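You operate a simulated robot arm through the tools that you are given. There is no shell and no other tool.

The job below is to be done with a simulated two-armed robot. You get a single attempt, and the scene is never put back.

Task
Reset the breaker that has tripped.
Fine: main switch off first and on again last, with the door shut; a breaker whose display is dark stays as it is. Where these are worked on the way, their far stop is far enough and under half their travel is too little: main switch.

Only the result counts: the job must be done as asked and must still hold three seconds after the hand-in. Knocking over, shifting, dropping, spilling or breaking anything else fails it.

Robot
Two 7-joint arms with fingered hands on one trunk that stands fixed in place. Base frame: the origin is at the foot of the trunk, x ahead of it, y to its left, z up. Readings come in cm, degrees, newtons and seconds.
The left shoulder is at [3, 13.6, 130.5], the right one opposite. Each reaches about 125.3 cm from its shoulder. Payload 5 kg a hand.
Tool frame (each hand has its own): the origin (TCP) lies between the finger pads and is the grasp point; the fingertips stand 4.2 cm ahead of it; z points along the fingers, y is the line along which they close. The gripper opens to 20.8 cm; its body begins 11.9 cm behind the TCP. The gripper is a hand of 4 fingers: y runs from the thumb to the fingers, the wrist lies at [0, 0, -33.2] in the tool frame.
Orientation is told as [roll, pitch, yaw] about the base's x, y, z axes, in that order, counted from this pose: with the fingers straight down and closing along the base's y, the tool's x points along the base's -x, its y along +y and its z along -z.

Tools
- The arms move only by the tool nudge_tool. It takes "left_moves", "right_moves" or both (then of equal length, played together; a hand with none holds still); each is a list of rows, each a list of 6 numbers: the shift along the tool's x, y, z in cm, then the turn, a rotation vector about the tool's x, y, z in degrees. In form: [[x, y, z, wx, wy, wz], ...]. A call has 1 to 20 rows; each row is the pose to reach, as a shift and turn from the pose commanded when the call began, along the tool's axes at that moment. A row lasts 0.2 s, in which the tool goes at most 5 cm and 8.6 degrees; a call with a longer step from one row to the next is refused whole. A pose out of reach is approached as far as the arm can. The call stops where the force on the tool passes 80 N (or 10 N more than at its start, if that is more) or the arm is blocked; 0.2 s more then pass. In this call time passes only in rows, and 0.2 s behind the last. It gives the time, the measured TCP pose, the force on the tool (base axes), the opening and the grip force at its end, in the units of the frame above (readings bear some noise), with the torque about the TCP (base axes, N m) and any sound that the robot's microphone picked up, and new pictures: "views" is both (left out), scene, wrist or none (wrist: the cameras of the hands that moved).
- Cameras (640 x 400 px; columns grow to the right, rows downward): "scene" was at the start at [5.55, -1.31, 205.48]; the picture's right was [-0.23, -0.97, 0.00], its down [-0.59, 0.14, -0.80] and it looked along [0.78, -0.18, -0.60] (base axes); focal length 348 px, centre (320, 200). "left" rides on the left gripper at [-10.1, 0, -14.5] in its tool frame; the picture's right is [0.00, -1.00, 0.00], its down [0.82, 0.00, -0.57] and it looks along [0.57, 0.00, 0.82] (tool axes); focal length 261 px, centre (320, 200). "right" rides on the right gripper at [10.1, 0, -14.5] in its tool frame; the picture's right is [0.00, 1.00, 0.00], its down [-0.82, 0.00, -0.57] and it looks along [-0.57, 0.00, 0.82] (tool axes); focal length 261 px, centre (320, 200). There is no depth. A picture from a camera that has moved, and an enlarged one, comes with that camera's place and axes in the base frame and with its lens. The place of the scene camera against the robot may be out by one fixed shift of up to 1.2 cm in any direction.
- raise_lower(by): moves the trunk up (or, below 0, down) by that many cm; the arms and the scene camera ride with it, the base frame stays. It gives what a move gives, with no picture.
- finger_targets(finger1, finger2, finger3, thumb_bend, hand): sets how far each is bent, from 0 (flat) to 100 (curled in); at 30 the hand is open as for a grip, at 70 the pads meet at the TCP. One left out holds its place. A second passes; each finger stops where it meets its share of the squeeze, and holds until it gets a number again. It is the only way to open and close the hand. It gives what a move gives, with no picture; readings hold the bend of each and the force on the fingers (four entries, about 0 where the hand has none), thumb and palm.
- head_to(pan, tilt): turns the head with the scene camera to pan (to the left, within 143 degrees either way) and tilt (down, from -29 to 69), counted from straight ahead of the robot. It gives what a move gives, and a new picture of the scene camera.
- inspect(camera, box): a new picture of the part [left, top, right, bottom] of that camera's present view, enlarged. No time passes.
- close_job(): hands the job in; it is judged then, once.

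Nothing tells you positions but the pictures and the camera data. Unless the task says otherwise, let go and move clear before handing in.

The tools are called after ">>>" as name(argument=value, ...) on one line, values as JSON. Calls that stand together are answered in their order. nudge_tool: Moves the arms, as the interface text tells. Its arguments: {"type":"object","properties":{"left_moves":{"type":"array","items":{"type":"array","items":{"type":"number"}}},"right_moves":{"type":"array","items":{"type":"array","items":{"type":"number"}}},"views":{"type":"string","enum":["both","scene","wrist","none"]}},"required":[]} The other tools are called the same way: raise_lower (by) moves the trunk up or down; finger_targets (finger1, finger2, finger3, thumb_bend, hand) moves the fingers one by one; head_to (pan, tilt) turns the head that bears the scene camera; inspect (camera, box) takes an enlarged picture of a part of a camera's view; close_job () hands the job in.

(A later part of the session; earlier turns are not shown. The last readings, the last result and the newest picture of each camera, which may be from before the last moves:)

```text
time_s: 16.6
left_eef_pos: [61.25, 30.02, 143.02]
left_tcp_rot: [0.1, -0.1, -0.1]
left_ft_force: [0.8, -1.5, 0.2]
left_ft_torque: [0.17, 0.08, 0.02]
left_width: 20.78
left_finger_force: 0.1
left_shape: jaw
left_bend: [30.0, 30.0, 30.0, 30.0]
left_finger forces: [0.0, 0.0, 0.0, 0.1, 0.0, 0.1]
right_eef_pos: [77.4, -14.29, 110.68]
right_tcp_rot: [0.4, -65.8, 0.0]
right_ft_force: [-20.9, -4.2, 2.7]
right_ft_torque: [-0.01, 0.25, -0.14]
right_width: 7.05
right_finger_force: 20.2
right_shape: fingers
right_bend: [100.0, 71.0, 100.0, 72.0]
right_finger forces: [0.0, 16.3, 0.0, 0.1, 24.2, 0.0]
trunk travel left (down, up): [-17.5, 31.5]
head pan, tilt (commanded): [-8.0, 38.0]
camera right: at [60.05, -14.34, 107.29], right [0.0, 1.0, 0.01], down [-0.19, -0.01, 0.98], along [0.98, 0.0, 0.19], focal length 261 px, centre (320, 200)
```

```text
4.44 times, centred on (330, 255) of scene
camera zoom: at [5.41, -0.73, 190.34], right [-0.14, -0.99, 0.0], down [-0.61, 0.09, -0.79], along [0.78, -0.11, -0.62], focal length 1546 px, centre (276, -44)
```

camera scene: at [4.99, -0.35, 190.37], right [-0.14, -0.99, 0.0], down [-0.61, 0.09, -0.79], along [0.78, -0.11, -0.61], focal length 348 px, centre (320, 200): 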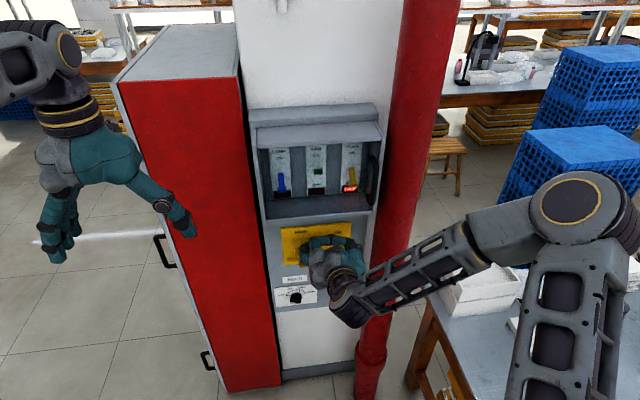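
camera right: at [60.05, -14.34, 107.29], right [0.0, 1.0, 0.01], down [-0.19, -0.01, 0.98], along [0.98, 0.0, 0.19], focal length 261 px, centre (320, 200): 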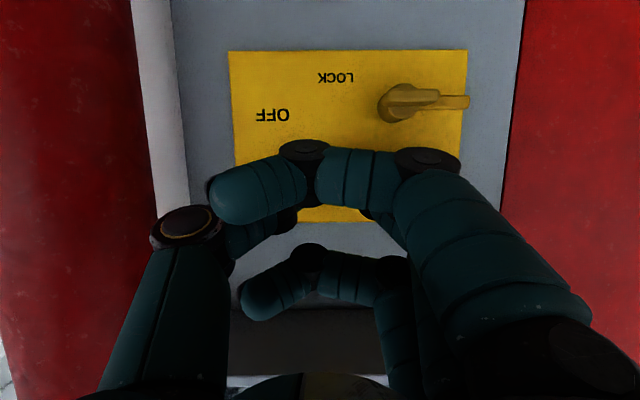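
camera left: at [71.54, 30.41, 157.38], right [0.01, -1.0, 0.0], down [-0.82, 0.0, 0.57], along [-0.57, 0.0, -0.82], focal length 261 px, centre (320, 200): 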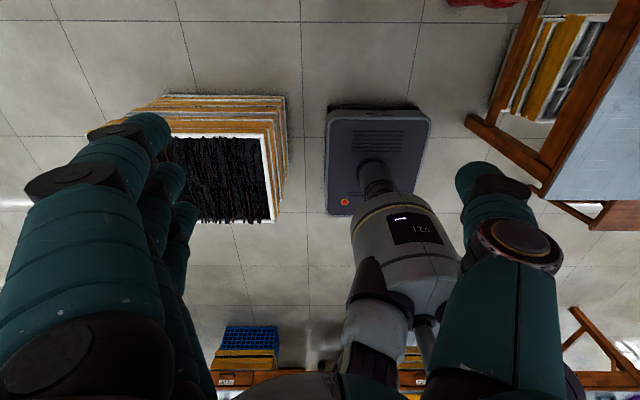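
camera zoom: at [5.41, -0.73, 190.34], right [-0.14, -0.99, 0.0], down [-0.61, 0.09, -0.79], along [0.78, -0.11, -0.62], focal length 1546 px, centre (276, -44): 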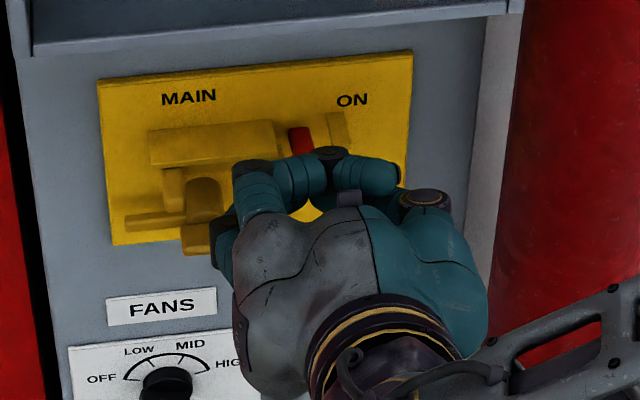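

The fingers closed further (71/72), so the pinch may have slipped off the head. I'll look closely before continuing.

>>> inspect(camera="scene", box=[305, 225, 365, 265])

>>> inspect(camera="right", box=[230, 130, 390, 240])

```text
10.00 times, centred on (335, 245) of scene
camera zoom: at [5.41, -0.73, 190.34], right [-0.14, -0.99, 0.0], down [-0.61, 0.09, -0.79], along [0.78, -0.11, -0.62], focal length 3478 px, centre (170, -250)
```

zoom: 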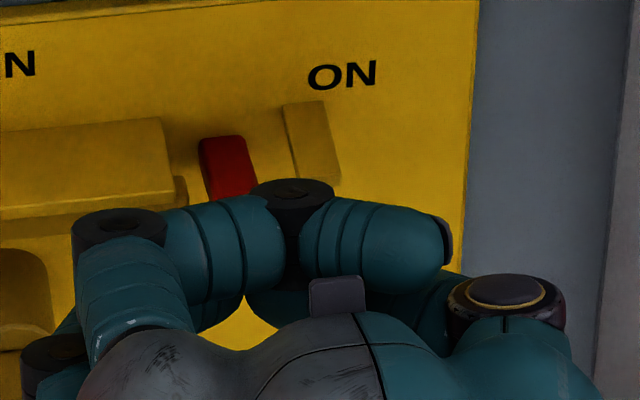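

```text
3.64 times, centred on (310, 185) of right
camera zoom: at [60.05, -14.34, 107.29], right [0.0, 1.0, 0.01], down [-0.19, -0.01, 0.98], along [0.98, 0.0, 0.19], focal length 948 px, centre (356, 254)
```

zoom: 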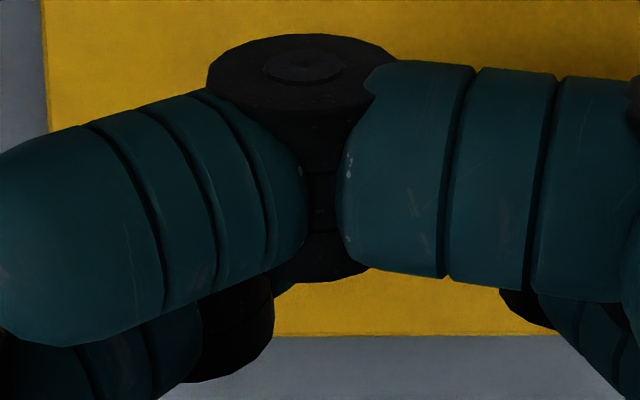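

The lever's neck is now visible from above, so it has rotated partway down and is pushing my hand slightly outward. I'll continue the arc with a bit more bulge away from the plate.

>>> nudge_tool(right_moves=[[0.7, 0, -0.3, 0, 0, 0], [1.4, 0, -0.39, 0, 0, 0], [1.9, 0, -0.25, 0, 0, 0], [2.35, 0, -0.07, 0, 0, 0], [2.85, 0, 0.2, 0, 0, 0], [3.3, 0, 0.47, 0, 0, 0]], views="wrist")

>>> inspect(camera="scene", box=[290, 225, 370, 275])

```text
time_s: 18.0
left_eef_pos: [61.64, 30.38, 142.94]
left_tcp_rot: [0.0, 0.0, 0.0]
left_ft_force: [0.0, 0.5, 0.8]
left_ft_torque: [-0.05, -0.02, 0.0]
left_width: 20.79
left_finger_force: 0.0
left_shape: jaw
left_bend: [30.0, 30.0, 30.0, 30.0]
left_finger forces: [0.1, 0.1, 0.2, 0.0, 0.0, 0.1]
right_eef_pos: [76.95, -14.53, 109.7]
right_tcp_rot: [-0.3, -65.4, 0.0]
right_ft_force: [4.5, -5.4, 1.7]
right_ft_torque: [-0.08, -0.13, -0.19]
right_width: 7.04
right_finger_force: 6.7
right_shape: fingers
right_bend: [100.0, 69.0, 100.0, 72.0]
right_finger forces: [0.0, 4.3, 0.0, 0.0, 9.5, 0.0]
right hand out of reach, approached as far as the arm can: row 1, 3, 4, 5, 6
trunk travel left (down, up): [-17.5, 31.5]
head pan, tilt (commanded): [-8.0, 38.0]
camera right: at [59.48, -14.4, 106.54], right [0.01, 1.0, 0.0], down [-0.18, 0.0, 0.98], along [0.98, -0.01, 0.18], focal length 261 px, centre (320, 200)
```

right: 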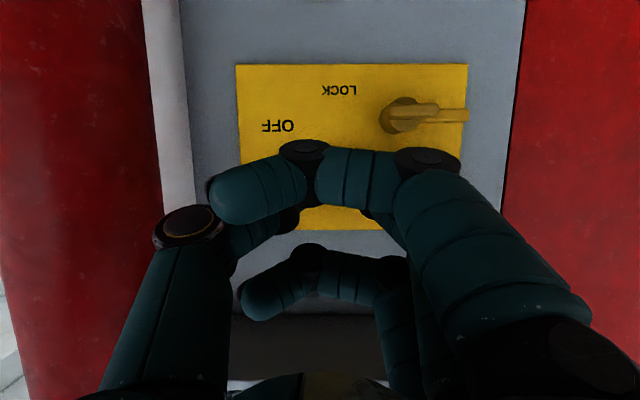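

```text
8.00 times, centred on (330, 250) of scene
camera zoom: at [5.67, -0.5, 190.34], right [-0.14, -0.99, 0.0], down [-0.61, 0.09, -0.79], along [0.78, -0.11, -0.62], focal length 2783 px, centre (240, -200)
```

zoom: 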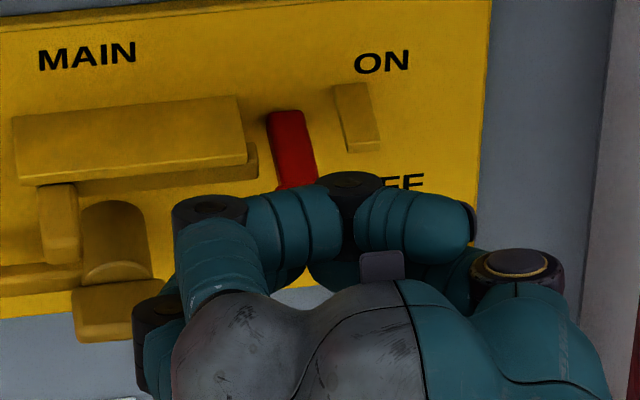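

The lever is about horizontal now, but the arm is too folded to continue at this pitch. I'll turn the hand nose-down about the lever to open the elbow, which also pushes the lever lower.

>>> nudge_tool(right_moves=[[0, 0, 0, 0, 5, 0], [0, 0, 0, 0, 10, 0], [0, 0, 0, 0, 15, 0], [0, 0, 0, 0, 20, 0]], views="wrist")

>>> inspect(camera="scene", box=[290, 225, 370, 275])

```text
time_s: 19.0
left_eef_pos: [61.59, 30.2, 142.97]
left_tcp_rot: [0.0, 0.1, 0.0]
left_ft_force: [-0.3, 0.7, 0.1]
left_ft_torque: [0.0, 0.05, 0.01]
left_width: 20.79
left_finger_force: 0.1
left_shape: jaw
left_bend: [30.0, 30.0, 30.0, 30.0]
left_finger forces: [0.1, 0.0, 0.0, 0.0, 0.1, 0.1]
right_eef_pos: [76.94, -14.45, 109.81]
right_tcp_rot: [0.1, -45.9, 0.0]
right_ft_force: [-0.6, -0.9, -0.9]
right_ft_torque: [-0.04, -0.03, 0.01]
right_width: 6.97
right_finger_force: 0.1
right_shape: fingers
right_bend: [100.0, 69.0, 100.0, 73.0]
right_finger forces: [0.0, 0.0, 0.1, 0.0, 0.0, 0.0]
trunk travel left (down, up): [-17.5, 31.5]
head pan, tilt (commanded): [-8.0, 38.0]
camera right: at [59.41, -14.36, 112.57], right [0.0, 1.0, 0.0], down [0.16, 0.0, 0.99], along [0.99, 0.0, -0.16], focal length 261 px, centre (320, 200)
```

right: 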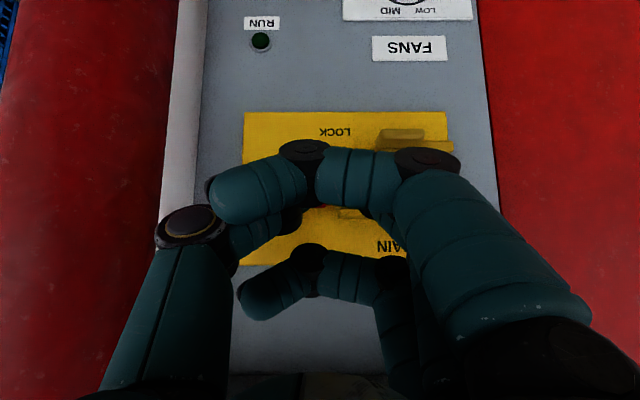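

```text
8.00 times, centred on (330, 250) of scene
camera zoom: at [5.66, -0.43, 190.34], right [-0.14, -0.99, 0.0], down [-0.61, 0.09, -0.79], along [0.78, -0.11, -0.62], focal length 2783 px, centre (240, -200)
```

zoom: 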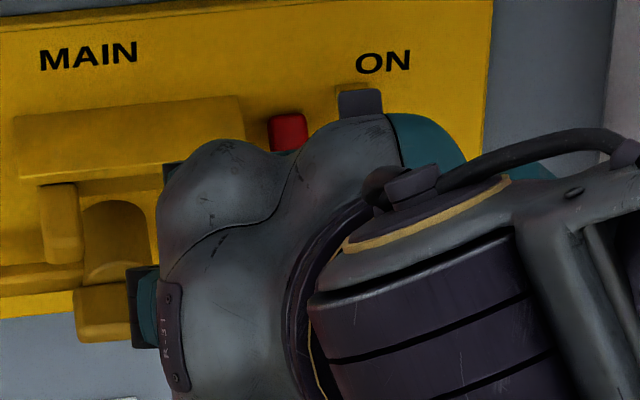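

The pinch has let go of the lever. I'll check where the lever stands now.

>>> inspect(camera="right", box=[230, 100, 470, 280])

>>> inspect(camera="scene", box=[310, 230, 350, 255])

```text
2.22 times, centred on (350, 190) of right
camera zoom: at [59.41, -14.36, 112.57], right [0.0, 1.0, 0.0], down [0.16, 0.0, 0.99], along [0.99, 0.0, -0.16], focal length 579 px, centre (253, 222)
```

zoom: 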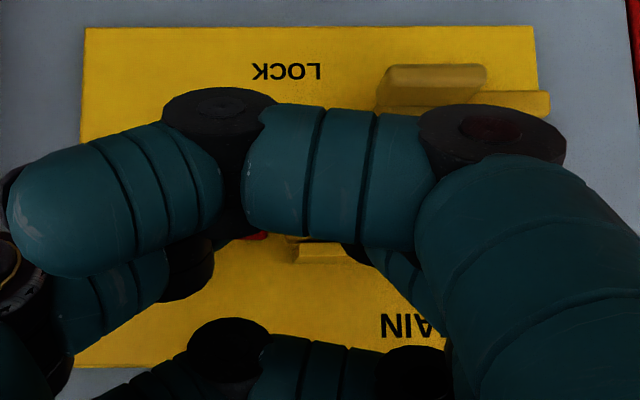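

```text
16.00 times, centred on (330, 242) of scene
camera zoom: at [5.66, -0.43, 190.34], right [-0.14, -0.99, 0.0], down [-0.61, 0.09, -0.79], along [0.78, -0.11, -0.62], focal length 5565 px, centre (160, -480)
```

zoom: 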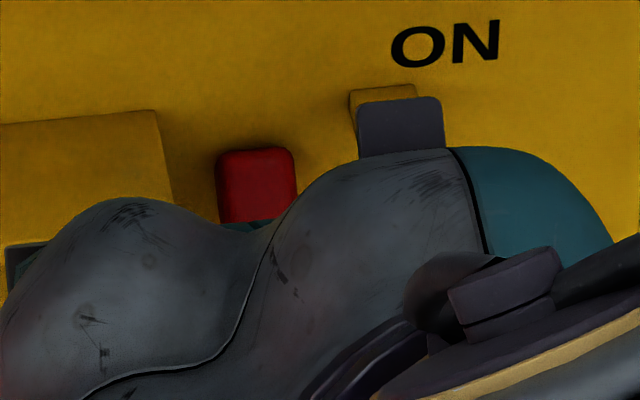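

The lever looks about level now. I'll withdraw up and back along the fingers to see it clearly before pushing it the rest of the way.

>>> nudge_tool(right_moves=[[0, 0, -2.5, 0, 0, 0], [0, 0, -5, 0, 0, 0], [0, 0, -7.5, 0, 0, 0], [0, 0, -10, 0, 0, 0]], views="both")

>>> inspect(camera="right", box=[230, 60, 470, 240])

>>> inspect(camera="scene", box=[290, 225, 370, 275])

```text
time_s: 20.0
left_eef_pos: [61.31, 30.2, 142.98]
left_tcp_rot: [-0.1, -0.1, 0.0]
left_ft_force: [-0.9, 0.1, 1.3]
left_ft_torque: [-0.05, -0.13, 0.02]
left_width: 20.78
left_finger_force: 0.0
left_shape: jaw
left_bend: [30.0, 30.0, 30.0, 30.0]
left_finger forces: [0.0, 0.1, 0.1, 0.0, 0.0, 0.0]
right_eef_pos: [69.53, -14.5, 116.54]
right_tcp_rot: [0.1, -46.0, 0.0]
right_ft_force: [-1.4, 0.6, 0.5]
right_ft_torque: [-0.03, -0.07, -0.05]
right_width: 7.01
right_finger_force: 0.1
right_shape: fingers
right_bend: [100.0, 69.0, 100.0, 73.0]
right_finger forces: [0.0, 0.0, 0.0, 0.1, 0.0, 0.0]
trunk travel left (down, up): [-17.5, 31.5]
head pan, tilt (commanded): [-8.0, 38.0]
camera scene: at [5.44, -0.42, 190.35], right [-0.14, -0.99, 0.0], down [-0.61, 0.09, -0.79], along [0.78, -0.11, -0.61], focal length 348 px, centre (320, 200)
camera right: at [52.03, -14.56, 119.39], right [0.0, 1.0, 0.0], down [0.16, 0.0, 0.99], along [0.99, 0.0, -0.16], focal length 261 px, centre (320, 200)
```

scene: 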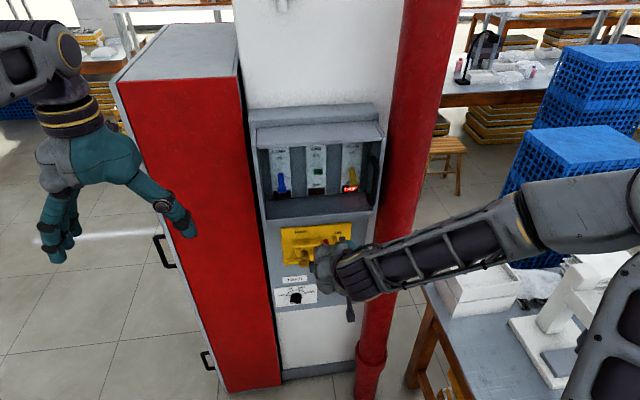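
right: 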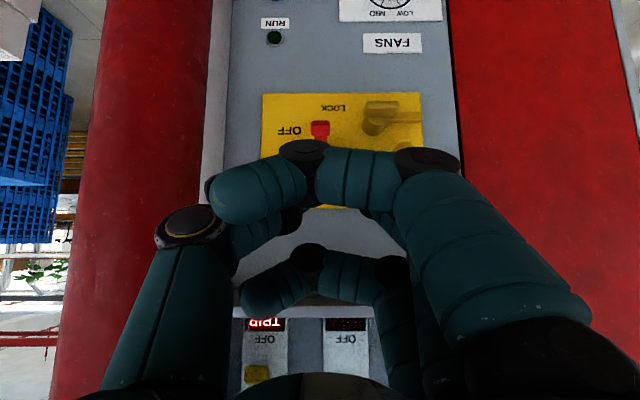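

```text
2.22 times, centred on (350, 150) of right
camera zoom: at [52.03, -14.56, 119.39], right [0.0, 1.0, 0.0], down [0.16, 0.0, 0.99], along [0.99, 0.0, -0.16], focal length 579 px, centre (253, 311)
```

zoom: 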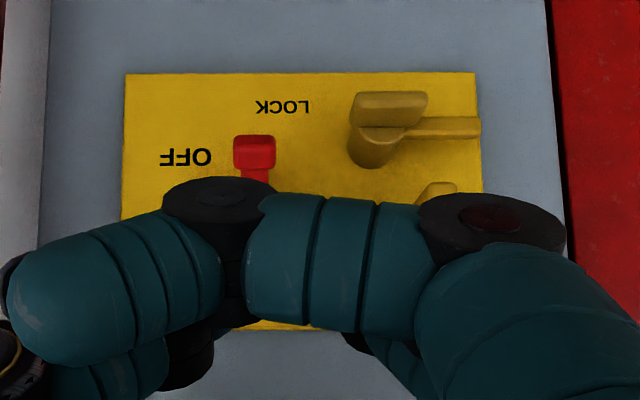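

```text
8.00 times, centred on (330, 250) of scene
camera zoom: at [5.44, -0.42, 190.35], right [-0.14, -0.99, 0.0], down [-0.61, 0.09, -0.79], along [0.78, -0.11, -0.61], focal length 2783 px, centre (240, -200)
```

zoom: 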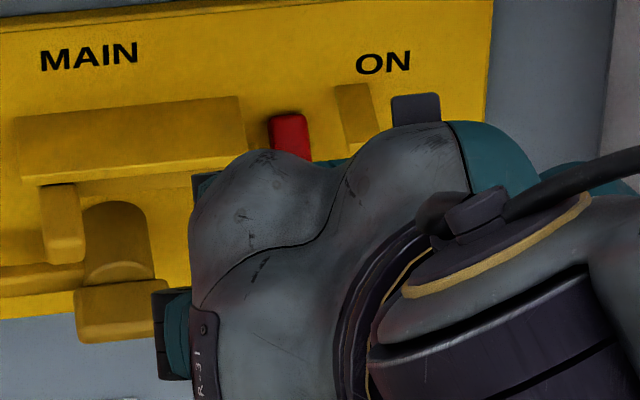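

The red lever now points down toward OFF (past level), but it isn't fully at the stop. I'll press it the rest of the way with the closed fingertips from above.

>>> nudge_tool(right_moves=[[-0.6, 0, 3, 0, 0, 0], [-1.2, 0, 6, 0, 0, 0], [-2.0, 0, 9.5, 0, 0, 0], [-1.2, 0, 10.35, 0, 0, 0], [-0.65, 0, 10.95, 0, 0, 0], [-0.1, 0, 11.55, 0, 0, 0], [0.25, 0, 12.3, 0, 0, 0], [0.55, 0, 13.0, 0, 0, 0], [0.6, 0, 13.4, 0, 0, 0]], views="wrist")

>>> inspect(camera="right", box=[230, 60, 470, 240])

```text
time_s: 22.0
left_eef_pos: [60.63, 30.31, 143.39]
left_tcp_rot: [0.0, -0.5, 0.0]
left_ft_force: [0.1, -0.2, -0.1]
left_ft_torque: [0.0, 0.03, -0.02]
left_width: 20.76
left_finger_force: 0.0
left_shape: jaw
left_bend: [30.0, 30.0, 30.0, 30.0]
left_finger forces: [0.0, 0.0, 0.1, 0.0, 0.1, 0.1]
right_eef_pos: [78.34, -14.47, 107.79]
right_tcp_rot: [-0.1, -46.5, 0.2]
right_ft_force: [-47.8, -1.7, 67.1]
right_ft_torque: [0.59, -0.89, 0.62]
right_width: 6.85
right_finger_force: 41.4
right_shape: fingers
right_bend: [100.0, 74.0, 100.0, 76.0]
right_finger forces: [0.0, 83.3, 0.0, 0.0, 0.1, 0.0]
trunk travel left (down, up): [-17.5, 31.5]
head pan, tilt (commanded): [-8.0, 38.0]
camera right: at [60.92, -14.39, 110.28], right [0.0, 1.0, 0.0], down [0.15, 0.0, 0.99], along [0.99, 0.0, -0.15], focal length 261 px, centre (320, 200)
```

right: 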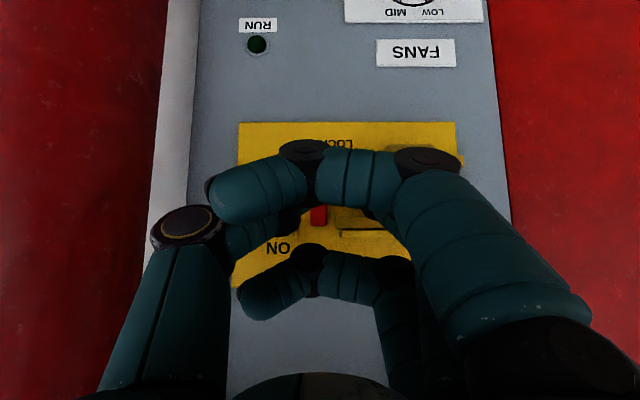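

```text
2.22 times, centred on (350, 150) of right
camera zoom: at [60.92, -14.39, 110.28], right [0.0, 1.0, 0.0], down [0.15, 0.0, 0.99], along [0.99, 0.0, -0.15], focal length 579 px, centre (253, 311)
```

zoom: 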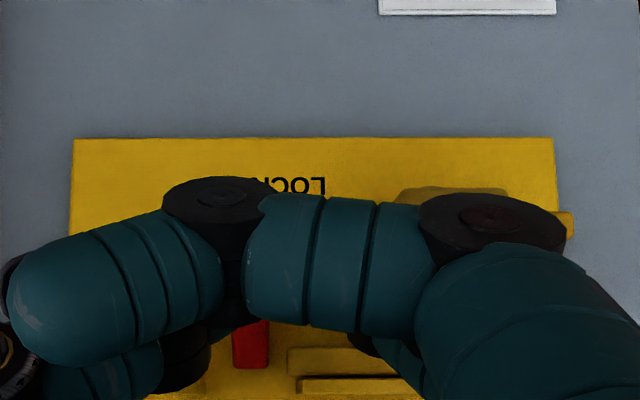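

I hit the force stop while pushing along the fingers, so the lever should be on its lower stop. I'll back off to look.

>>> nudge_tool(right_moves=[[0, 0, -3, 0, 0, 0], [0, 0, -6, 0, 0, 0], [0, 0, -9, 0, 0, 0], [0, 0, -12, 0, 0, 0]], views="wrist")

>>> inspect(camera="right", box=[230, 60, 470, 240])

>>> inspect(camera="scene", box=[290, 225, 370, 275])

```text
time_s: 23.0
left_eef_pos: [61.32, 30.36, 143.03]
left_tcp_rot: [0.0, -0.1, 0.1]
left_ft_force: [-1.3, 0.4, 0.8]
left_ft_torque: [-0.1, -0.24, 0.03]
left_width: 20.78
left_finger_force: 0.0
left_shape: jaw
left_bend: [30.0, 30.0, 30.0, 30.0]
left_finger forces: [0.0, 0.0, 0.0, 0.0, 0.0, 0.0]
right_eef_pos: [70.07, -14.33, 115.41]
right_tcp_rot: [-0.1, -46.0, 0.1]
right_ft_force: [-0.8, 0.0, 0.9]
right_ft_torque: [-0.06, -0.1, -0.06]
right_width: 6.98
right_finger_force: 0.0
right_shape: fingers
right_bend: [100.0, 69.0, 100.0, 74.0]
right_finger forces: [0.1, 0.0, 0.0, 0.0, 0.1, 0.0]
trunk travel left (down, up): [-17.5, 31.5]
head pan, tilt (commanded): [-8.0, 38.0]
camera right: at [52.62, -14.37, 118.07], right [0.0, 1.0, 0.0], down [0.16, 0.0, 0.99], along [0.99, 0.0, -0.16], focal length 261 px, centre (320, 200)
```

right: 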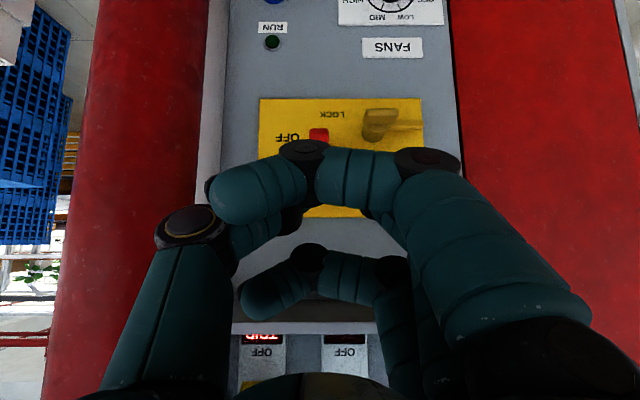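

```text
2.22 times, centred on (350, 150) of right
camera zoom: at [52.62, -14.37, 118.07], right [0.0, 1.0, 0.0], down [0.16, 0.0, 0.99], along [0.99, 0.0, -0.16], focal length 579 px, centre (253, 311)
```

zoom: 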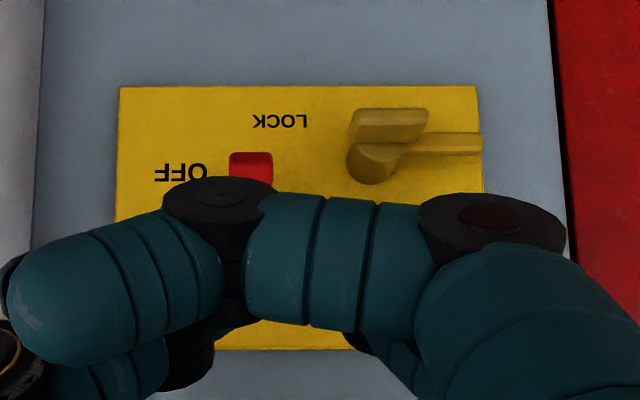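

```text
8.00 times, centred on (330, 250) of scene
camera zoom: at [5.29, -0.38, 190.36], right [-0.14, -0.99, 0.0], down [-0.61, 0.09, -0.79], along [0.78, -0.11, -0.61], focal length 2783 px, centre (240, -200)
```

zoom: 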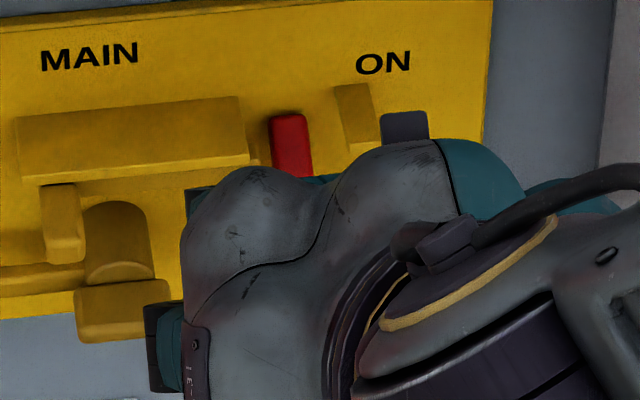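

The lever seems not to have moved further, so it may already be at its OFF stop. I'll pull back higher to get an unobstructed view of it.

>>> nudge_tool(right_moves=[[-0.9, 0, -4.3, 0, 0, 0], [-1.8, 0, -8.6, 0, 0, 0], [-2.7, 0, -13, 0, 0, 0], [-3.5, 0, -17.3, 0, 0, 0]], views="wrist")

>>> inspect(camera="right", box=[250, 40, 410, 150])

>>> inspect(camera="scene", box=[270, 215, 370, 280])

```text
time_s: 24.0
left_eef_pos: [61.08, 30.37, 143.13]
left_tcp_rot: [0.0, -0.2, 0.1]
left_ft_force: [-2.2, 0.0, 0.2]
left_ft_torque: [-0.06, -0.24, 0.02]
left_width: 20.79
left_finger_force: 0.0
left_shape: jaw
left_bend: [30.0, 30.0, 30.0, 30.0]
left_finger forces: [0.0, 0.1, 0.0, 0.0, 0.0, 0.0]
right_eef_pos: [59.9, -14.62, 130.2]
right_tcp_rot: [0.1, -46.0, 0.0]
right_ft_force: [-1.6, -0.6, 0.5]
right_ft_torque: [0.01, -0.12, 0.02]
right_width: 6.97
right_finger_force: 0.1
right_shape: fingers
right_bend: [100.0, 69.0, 100.0, 74.0]
right_finger forces: [0.0, 0.0, 0.0, 0.0, 0.0, 0.0]
trunk travel left (down, up): [-17.5, 31.5]
head pan, tilt (commanded): [-8.0, 38.0]
camera right: at [42.39, -14.56, 132.81], right [0.0, 1.0, 0.0], down [0.16, 0.0, 0.99], along [0.99, 0.0, -0.16], focal length 261 px, centre (320, 200)
```

right: 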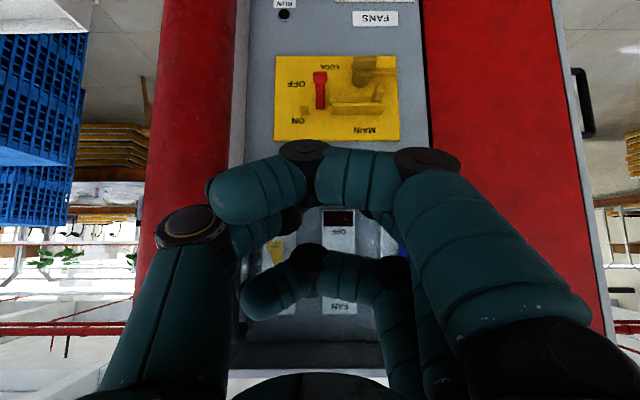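

```text
3.64 times, centred on (330, 95) of right
camera zoom: at [42.39, -14.56, 132.81], right [0.0, 1.0, 0.0], down [0.16, 0.0, 0.99], along [0.99, 0.0, -0.16], focal length 948 px, centre (284, 582)
```

zoom: 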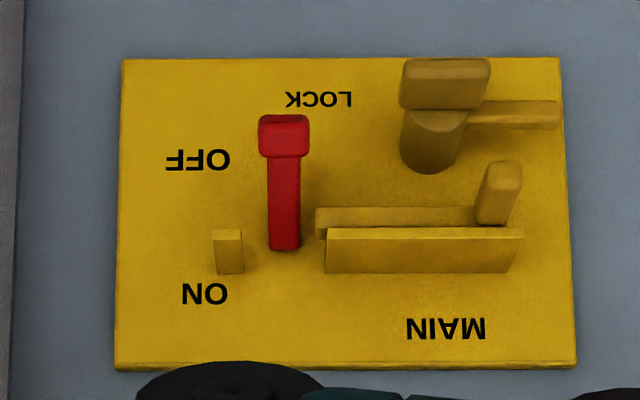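

```text
6.15 times, centred on (320, 248) of scene
camera zoom: at [5.21, -0.45, 190.36], right [-0.14, -0.99, 0.0], down [-0.61, 0.09, -0.79], along [0.78, -0.11, -0.61], focal length 2140 px, centre (320, -92)
```

zoom: 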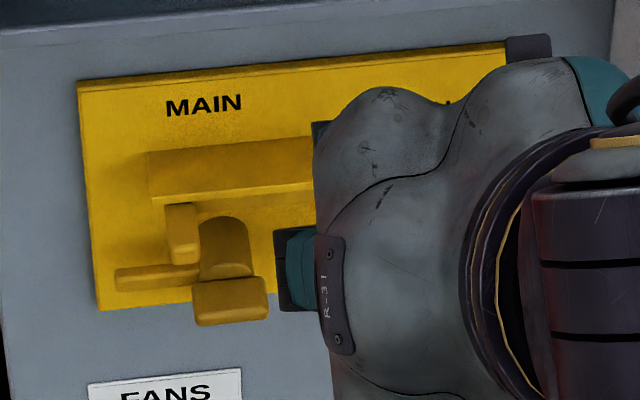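

The lever clearly points to OFF, its base near the shelf and its head by the OFF label, and it resisted 80 N at the stop. Next comes the door, so I'll lower the trunk for elbow room, move the right hand aside, and start turning the left hand toward the handle.

>>> raise_lower(by=-14)

>>> nudge_tool(right_moves=[[0, -4, 0, 0, 0, 0], [0, -8, 0, 0, 0, 0], [0, -12, 0, 0, 0, 0], [0, -16, 0, 0, 0, 0], [0, -20, 0, 0, 0, 0], [0, -24, 0, 0, 0, 0], [0, -28, 0, 0, 0, 0], [0, -32, 0, 0, 0, 0]], views="both")

>>> inspect(camera="scene", box=[230, 60, 410, 172])

>>> inspect(camera="scene", box=[260, 150, 380, 240])

```text
time_s: 25.7
left_eef_pos: [61.51, 30.28, 129.04]
left_tcp_rot: [0.1, 0.0, 0.0]
left_ft_force: [-0.6, 0.1, 0.7]
left_ft_torque: [-0.02, 0.01, 0.0]
left_width: 20.77
left_finger_force: 0.0
left_shape: jaw
left_bend: [30.0, 30.0, 30.0, 30.0]
left_finger forces: [0.0, 0.1, 0.0, 0.0, 0.0, 0.1]
right_eef_pos: [60.12, -14.62, 116.07]
right_tcp_rot: [0.1, -46.1, -0.1]
right_ft_force: [0.0, -0.7, 0.6]
right_ft_torque: [-0.02, 0.04, 0.0]
right_width: 6.98
right_finger_force: 0.1
right_shape: fingers
right_bend: [100.0, 69.0, 100.0, 74.0]
right_finger forces: [0.1, 0.0, 0.0, 0.0, 0.1, 0.1]
trunk travel left (down, up): [-3.5, 45.5]
head pan, tilt (commanded): [-8.0, 38.0]
```

```text
time_s: 27.5
left_eef_pos: [61.61, 30.16, 128.95]
left_tcp_rot: [0.0, -0.1, -0.1]
left_ft_force: [1.1, -1.4, -1.3]
left_ft_torque: [0.16, 0.16, -0.03]
left_width: 20.81
left_finger_force: 0.1
left_shape: jaw
left_bend: [30.0, 30.0, 30.0, 30.0]
left_finger forces: [0.0, 0.0, 0.0, 0.1, 0.0, 0.0]
right_eef_pos: [60.19, -46.95, 115.95]
right_tcp_rot: [0.1, -46.0, 0.1]
right_ft_force: [-1.1, -2.2, -1.4]
right_ft_torque: [0.24, -0.18, 0.19]
right_width: 7.0
right_finger_force: 0.1
right_shape: fingers
right_bend: [100.0, 69.0, 100.0, 74.0]
right_finger forces: [0.0, 0.0, 0.1, 0.0, 0.0, 0.1]
trunk travel left (down, up): [-3.5, 45.5]
head pan, tilt (commanded): [-8.0, 38.0]
camera scene: at [5.7, -0.57, 176.35], right [-0.14, -0.99, 0.0], down [-0.61, 0.09, -0.79], along [0.78, -0.11, -0.62], focal length 348 px, centre (320, 200)
camera right: at [42.75, -46.92, 118.8], right [0.0, 1.0, 0.0], down [0.16, 0.0, 0.99], along [0.99, 0.0, -0.16], focal length 261 px, centre (320, 200)
```

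scene: 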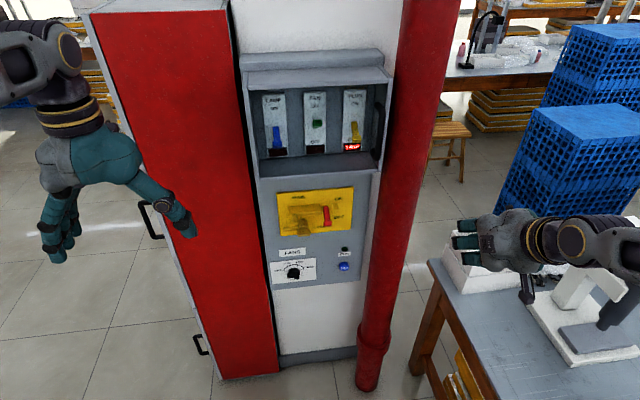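
right: 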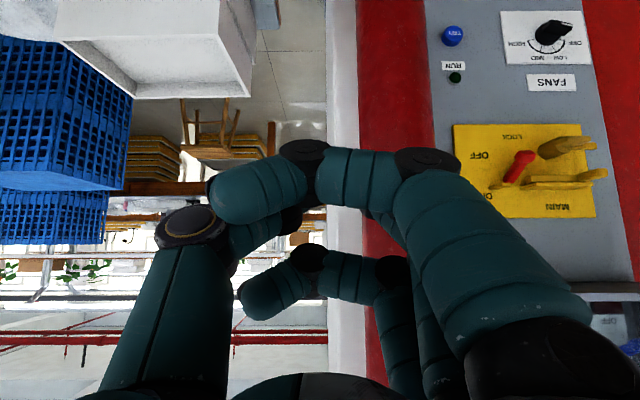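

```text
3.56 times, centred on (320, 116) of scene
camera zoom: at [5.7, -0.57, 176.35], right [-0.14, -0.99, 0.0], down [-0.61, 0.09, -0.79], along [0.78, -0.11, -0.62], focal length 1237 px, centre (320, 499)
```

zoom: 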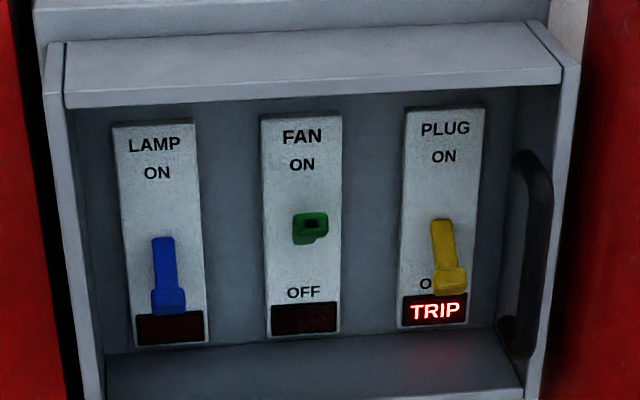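

```text
4.44 times, centred on (320, 195) of scene
camera zoom: at [5.7, -0.57, 176.35], right [-0.14, -0.99, 0.0], down [-0.61, 0.09, -0.79], along [0.78, -0.11, -0.62], focal length 1546 px, centre (320, 222)
```

zoom: 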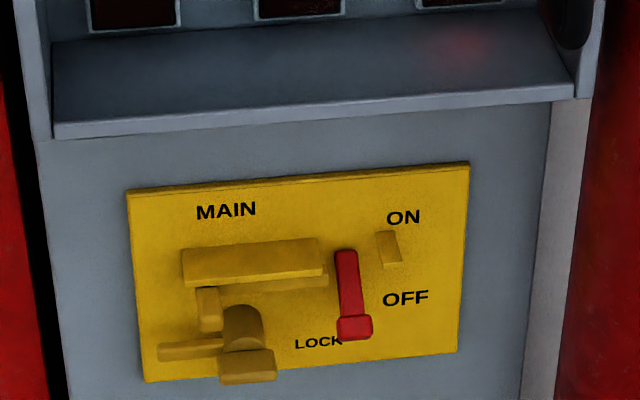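

The scene view confirms that the main lever is down at OFF. Now I'll yaw the left hand and pitch it forward toward the door handle, in two steps.

>>> nudge_tool(left_moves=[[0.7, -2.4, -1.4, 0, 0, 7], [1.4, -4.8, -2.8, 0, 0, 14], [2.1, -7.2, -4.2, 0, 0, 21], [2.8, -9.6, -5.6, 0, 0, 28], [3.6, -12, -7, 0, 0, 35]], views="none")

>>> nudge_tool(left_moves=[[-1.75, -1.87, -0.2, 0, -8.2, 0], [-3.5, -3.74, -0.4, 0, -16.4, 0], [-5.25, -5.6, -0.6, 0, -24.6, 0], [-7.0, -7.5, -0.7, 0, -32.8, 0], [-8.8, -9.4, -0.9, 0, -41, 0], [-10.5, -11.2, -1.1, 0, -49.2, 0], [-12.3, -13.1, -1.3, 0, -57.4, 0], [-14, -15, -1.5, 0, -65.6, 0], [-15.8, -16.9, -1.6, 0, -73.8, 0], [-17.5, -18.7, -1.8, 0, -82, 0], [-19.3, -20.6, -2.0, 0, -90, 0]], views="both")

```text
time_s: 28.7
left_eef_pos: [57.88, 18.1, 136.28]
left_tcp_rot: [0.1, 0.0, -35.1]
left_ft_force: [0.1, -1.1, 0.8]
left_ft_torque: [0.1, -0.03, -0.02]
left_width: 20.83
left_finger_force: 0.0
left_shape: jaw
left_bend: [30.0, 30.0, 30.0, 30.0]
left_finger forces: [0.0, 0.1, 0.0, 0.0, 0.0, 0.1]
right_eef_pos: [60.16, -46.85, 116.06]
right_tcp_rot: [0.1, -46.0, -0.1]
right_ft_force: [-1.3, -1.8, -0.6]
right_ft_torque: [0.05, -0.05, 0.07]
right_width: 6.97
right_finger_force: 0.2
right_shape: fingers
right_bend: [100.0, 69.0, 100.0, 74.0]
right_finger forces: [0.1, 0.1, 0.0, 0.0, 0.0, 0.1]
trunk travel left (down, up): [-3.5, 45.5]
head pan, tilt (commanded): [-8.0, 38.0]
```

```text
time_s: 31.1
left_eef_pos: [61.84, -9.55, 137.75]
left_tcp_rot: [-71.7, -89.7, 36.6]
left_ft_force: [1.3, 1.2, 0.0]
left_ft_torque: [-0.01, -0.01, -0.25]
left_width: 20.79
left_finger_force: 0.1
left_shape: jaw
left_bend: [30.0, 30.0, 30.0, 30.0]
left_finger forces: [0.0, 0.1, 0.1, 0.1, 0.0, 0.0]
right_eef_pos: [60.5, -46.76, 116.11]
right_tcp_rot: [-0.1, -45.8, 0.2]
right_ft_force: [0.7, 1.6, 0.2]
right_ft_torque: [-0.12, 0.2, -0.11]
right_width: 6.98
right_finger_force: 0.0
right_shape: fingers
right_bend: [100.0, 69.0, 100.0, 74.0]
right_finger forces: [0.1, 0.1, 0.0, 0.0, 0.0, 0.1]
trunk travel left (down, up): [-3.5, 45.5]
head pan, tilt (commanded): [-8.0, 38.0]
camera scene: at [5.9, -0.41, 176.32], right [-0.14, -0.99, 0.0], down [-0.61, 0.08, -0.79], along [0.78, -0.11, -0.62], focal length 348 px, centre (320, 200)
camera left: at [50.16, -1.38, 147.91], right [-0.57, -0.82, 0.01], down [-0.47, 0.32, -0.82], along [0.67, -0.47, -0.57], focal length 261 px, centre (320, 200)
```

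scene: 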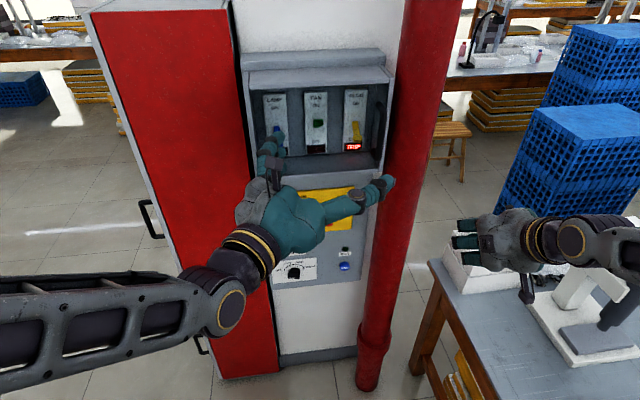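
left: 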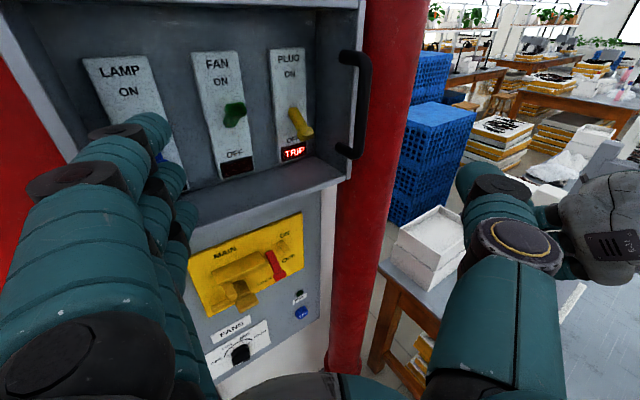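

The left camera gives a good oblique view of the box and handle. I'll zoom in to see what the handle is mounted on.

>>> inspect(camera="left", box=[240, 0, 400, 200])

>>> inspect(camera="left", box=[0, 0, 240, 160])

>>> inspect(camera="left", box=[180, 200, 320, 320])

```text
2.00 times, centred on (320, 100) of left
camera zoom: at [50.16, -1.38, 147.91], right [-0.57, -0.82, 0.01], down [-0.47, 0.32, -0.82], along [0.67, -0.47, -0.57], focal length 521 px, centre (320, 400)
```

zoom: 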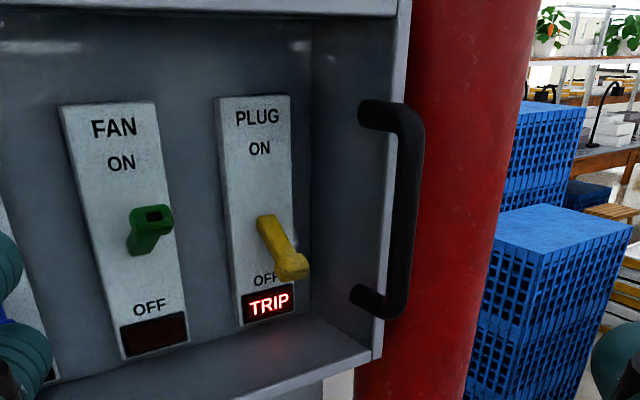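

```text
2.50 times, centred on (120, 80) of left
camera zoom: at [50.16, -1.38, 147.91], right [-0.57, -0.82, 0.01], down [-0.47, 0.32, -0.82], along [0.67, -0.47, -0.57], focal length 652 px, centre (820, 500)
```

zoom: 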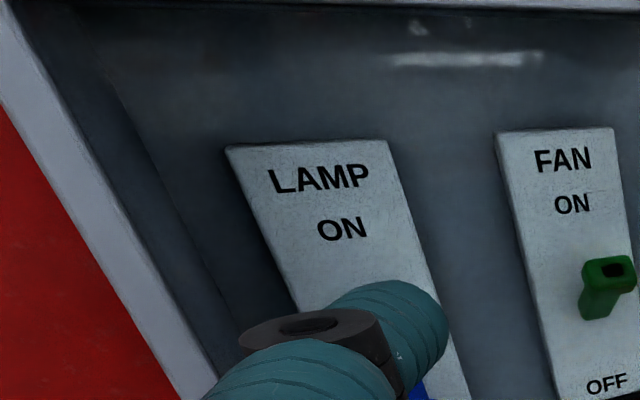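

```text
3.33 times, centred on (250, 260) of left
camera zoom: at [50.16, -1.38, 147.91], right [-0.57, -0.82, 0.01], down [-0.47, 0.32, -0.82], along [0.67, -0.47, -0.57], focal length 869 px, centre (553, 0)
```

zoom: 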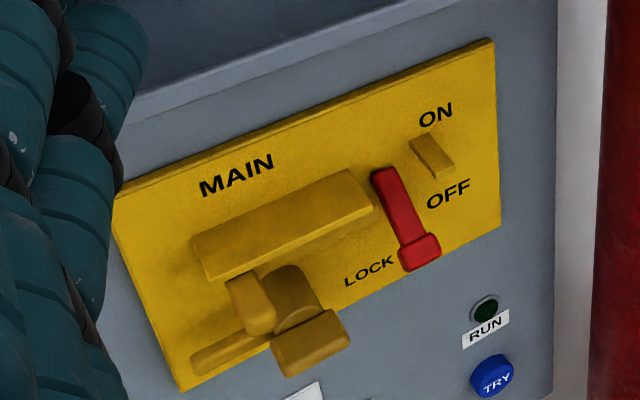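

The bright streaks are reflections on a clear door, and the handle is mounted on it. The bar is at about [73, -23.7, z 133–145], some 4 cm in front of the glass at x≈78. I'll half-close the left hand and bring it square in front of the bar.

>>> finger_targets(hand="left", finger1=52, finger2=52, finger3=52, thumb_bend=52)

>>> nudge_tool(left_moves=[[-0.36, -2.3, 2.4, -6.25, 0, 0], [-0.72, -4.6, 4.8, -12.5, 0, 0], [-1.1, -6.9, 7.2, -18.75, 0, 0], [-1.45, -9.16, 9.67, -25, 0, 0]], views="both")

>>> inspect(camera="left", box=[200, 60, 460, 260])

```text
time_s: 32.1
left_eef_pos: [61.83, -9.82, 137.96]
left_tcp_rot: [-132.0, -90.0, 97.0]
left_ft_force: [-0.2, 0.5, 0.1]
left_ft_torque: [-0.02, 0.01, -0.02]
left_width: 11.15
left_finger_force: 0.2
left_shape: fingers
left_bend: [52.0, 52.0, 52.0, 52.0]
left_finger forces: [0.0, 0.1, 0.0, 0.1, 0.0, 0.0]
right_eef_pos: [60.11, -46.84, 116.2]
right_tcp_rot: [0.1, -45.9, 0.0]
right_ft_force: [-0.4, -0.4, 0.3]
right_ft_torque: [-0.04, 0.02, -0.04]
right_width: 6.99
right_finger_force: 0.0
right_shape: fingers
right_bend: [100.0, 69.0, 100.0, 74.0]
right_finger forces: [0.0, 0.0, 0.0, 0.0, 0.0, 0.0]
trunk travel left (down, up): [-3.5, 45.5]
head pan, tilt (commanded): [-8.0, 38.0]
```

```text
time_s: 33.1
left_eef_pos: [64.52, -22.96, 139.46]
left_tcp_rot: [62.2, -89.8, -72.0]
left_ft_force: [0.2, -1.2, -0.5]
left_ft_torque: [0.01, 0.0, 0.13]
left_width: 11.07
left_finger_force: 0.0
left_shape: fingers
left_bend: [52.0, 52.0, 52.0, 52.0]
left_finger forces: [0.1, 0.1, 0.0, 0.1, 0.0, 0.0]
right_eef_pos: [60.19, -47.11, 115.99]
right_tcp_rot: [0.2, -46.0, -0.1]
right_ft_force: [-0.3, -0.5, -0.1]
right_ft_torque: [0.13, -0.06, 0.14]
right_width: 6.98
right_finger_force: 0.0
right_shape: fingers
right_bend: [100.0, 69.0, 100.0, 74.0]
right_finger forces: [0.0, 0.0, 0.0, 0.0, 0.0, 0.0]
trunk travel left (down, up): [-3.5, 45.5]
head pan, tilt (commanded): [-8.0, 38.0]
camera scene: at [5.69, -0.78, 176.33], right [-0.14, -0.99, 0.0], down [-0.61, 0.09, -0.79], along [0.78, -0.11, -0.62], focal length 348 px, centre (320, 200)
camera left: at [50.34, -20.54, 149.58], right [-0.17, -0.99, 0.0], down [-0.56, 0.1, -0.82], along [0.81, -0.14, -0.57], focal length 261 px, centre (320, 200)
```

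scene: 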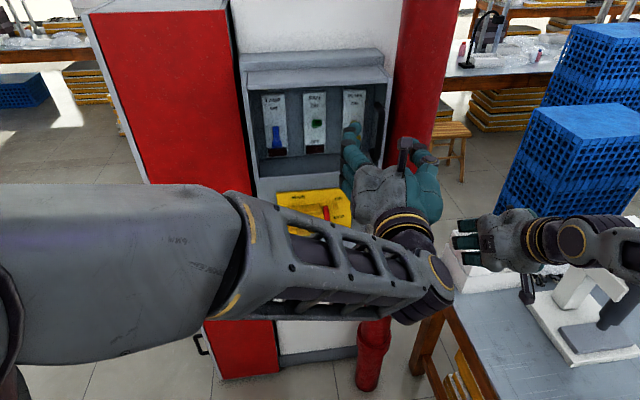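
left: 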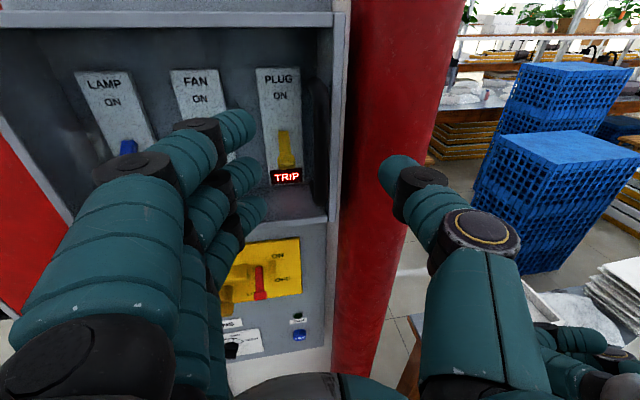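

```text
2.00 times, centred on (330, 160) of left
camera zoom: at [50.34, -20.54, 149.58], right [-0.17, -0.99, 0.0], down [-0.56, 0.1, -0.82], along [0.81, -0.14, -0.57], focal length 521 px, centre (300, 280)
```

zoom: 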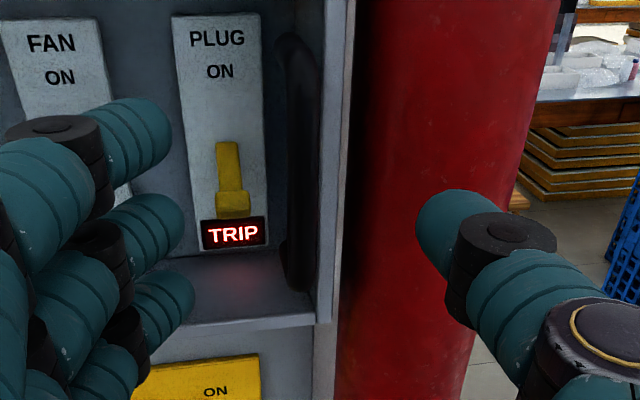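

The handle bar lines up with the left hand's axis, with the thumb on its right and the fingers on its left. I'll advance about 6.7 cm and close around the bar.

>>> nudge_tool(left_moves=[[0, 0, 2.5, 0, 0, 0], [0, 0, 5, 0, 0, 0], [0, 0, 6.7, 0, 0, 0]], views="wrist")

>>> inspect(camera="left", box=[200, 60, 460, 260])

```text
time_s: 33.9
left_eef_pos: [71.42, -24.05, 139.48]
left_tcp_rot: [45.8, -89.9, -56.0]
left_ft_force: [1.1, 0.0, -1.0]
left_ft_torque: [-0.03, -0.06, 0.04]
left_width: 11.05
left_finger_force: 0.2
left_shape: fingers
left_bend: [52.0, 52.0, 52.0, 52.0]
left_finger forces: [0.0, 0.1, 0.0, 0.0, 0.0, 0.0]
right_eef_pos: [60.15, -47.04, 115.9]
right_tcp_rot: [0.1, -46.1, 0.0]
right_ft_force: [-0.9, -0.4, -0.9]
right_ft_torque: [0.02, 0.02, 0.03]
right_width: 6.99
right_finger_force: 0.0
right_shape: fingers
right_bend: [100.0, 69.0, 100.0, 74.0]
right_finger forces: [0.0, 0.1, 0.0, 0.0, 0.0, 0.1]
trunk travel left (down, up): [-3.5, 45.5]
head pan, tilt (commanded): [-8.0, 38.0]
camera left: at [57.01, -21.53, 149.56], right [-0.17, -0.98, 0.0], down [-0.56, 0.1, -0.82], along [0.81, -0.14, -0.57], focal length 261 px, centre (320, 200)
```

left: 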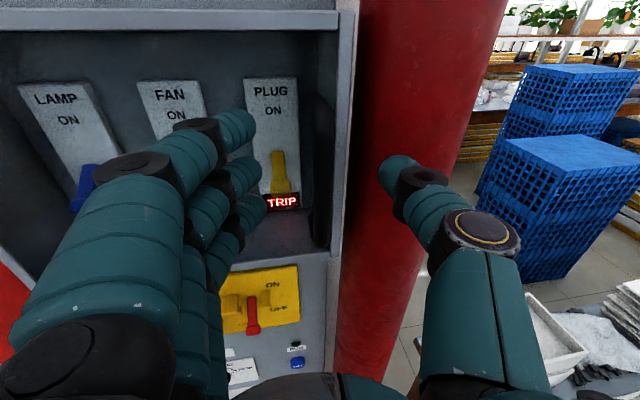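

```text
2.00 times, centred on (330, 160) of left
camera zoom: at [57.01, -21.53, 149.56], right [-0.17, -0.98, 0.0], down [-0.56, 0.1, -0.82], along [0.81, -0.14, -0.57], focal length 521 px, centre (300, 280)
```

zoom: 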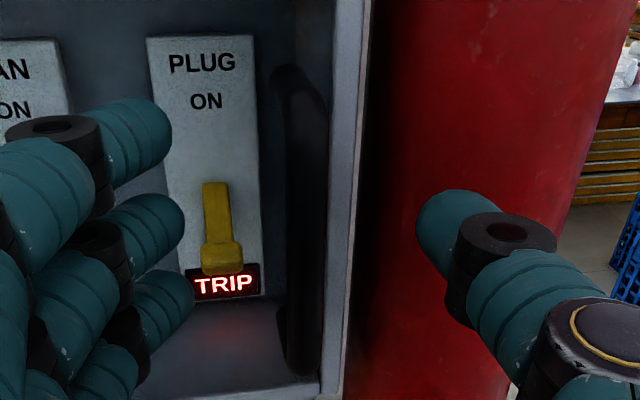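

The bar is centred between thumb and fingers. I'll close the left hand on it.

>>> finger_targets(hand="left", finger1=76, finger2=76, finger3=76, thumb_bend=76)

>>> inspect(camera="left", box=[200, 60, 460, 260])

```text
time_s: 34.9
left_eef_pos: [71.19, -23.91, 139.58]
left_tcp_rot: [-154.7, -90.0, 144.7]
left_ft_force: [1.8, 1.1, 4.3]
left_ft_torque: [-0.05, -0.13, 0.0]
left_width: 3.72
left_finger_force: 26.3
left_shape: fingers
left_bend: [71.0, 71.0, 71.0, 68.0]
left_finger forces: [8.7, 8.8, 8.8, 0.0, 26.9, 0.0]
right_eef_pos: [60.04, -46.82, 116.14]
right_tcp_rot: [0.0, -46.0, 0.1]
right_ft_force: [0.4, -1.1, -0.2]
right_ft_torque: [0.0, -0.02, -0.03]
right_width: 6.99
right_finger_force: 0.1
right_shape: fingers
right_bend: [100.0, 69.0, 100.0, 74.0]
right_finger forces: [0.1, 0.1, 0.0, 0.2, 0.0, 0.0]
trunk travel left (down, up): [-3.5, 45.5]
head pan, tilt (commanded): [-8.0, 38.0]
```

```text
2.00 times, centred on (330, 160) of left
camera zoom: at [56.93, -21.39, 149.65], right [-0.17, -0.98, 0.01], down [-0.56, 0.09, -0.82], along [0.81, -0.14, -0.57], focal length 521 px, centre (300, 280)
```

zoom: 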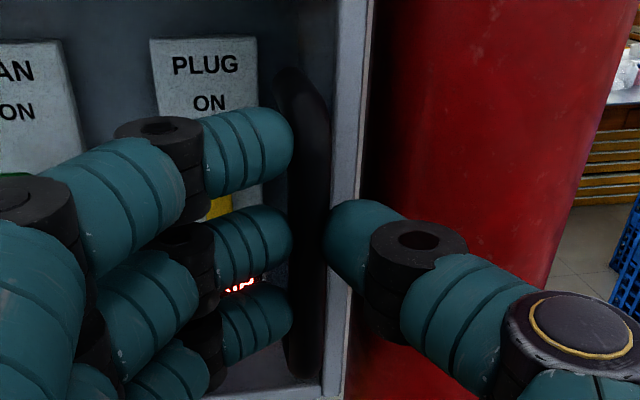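

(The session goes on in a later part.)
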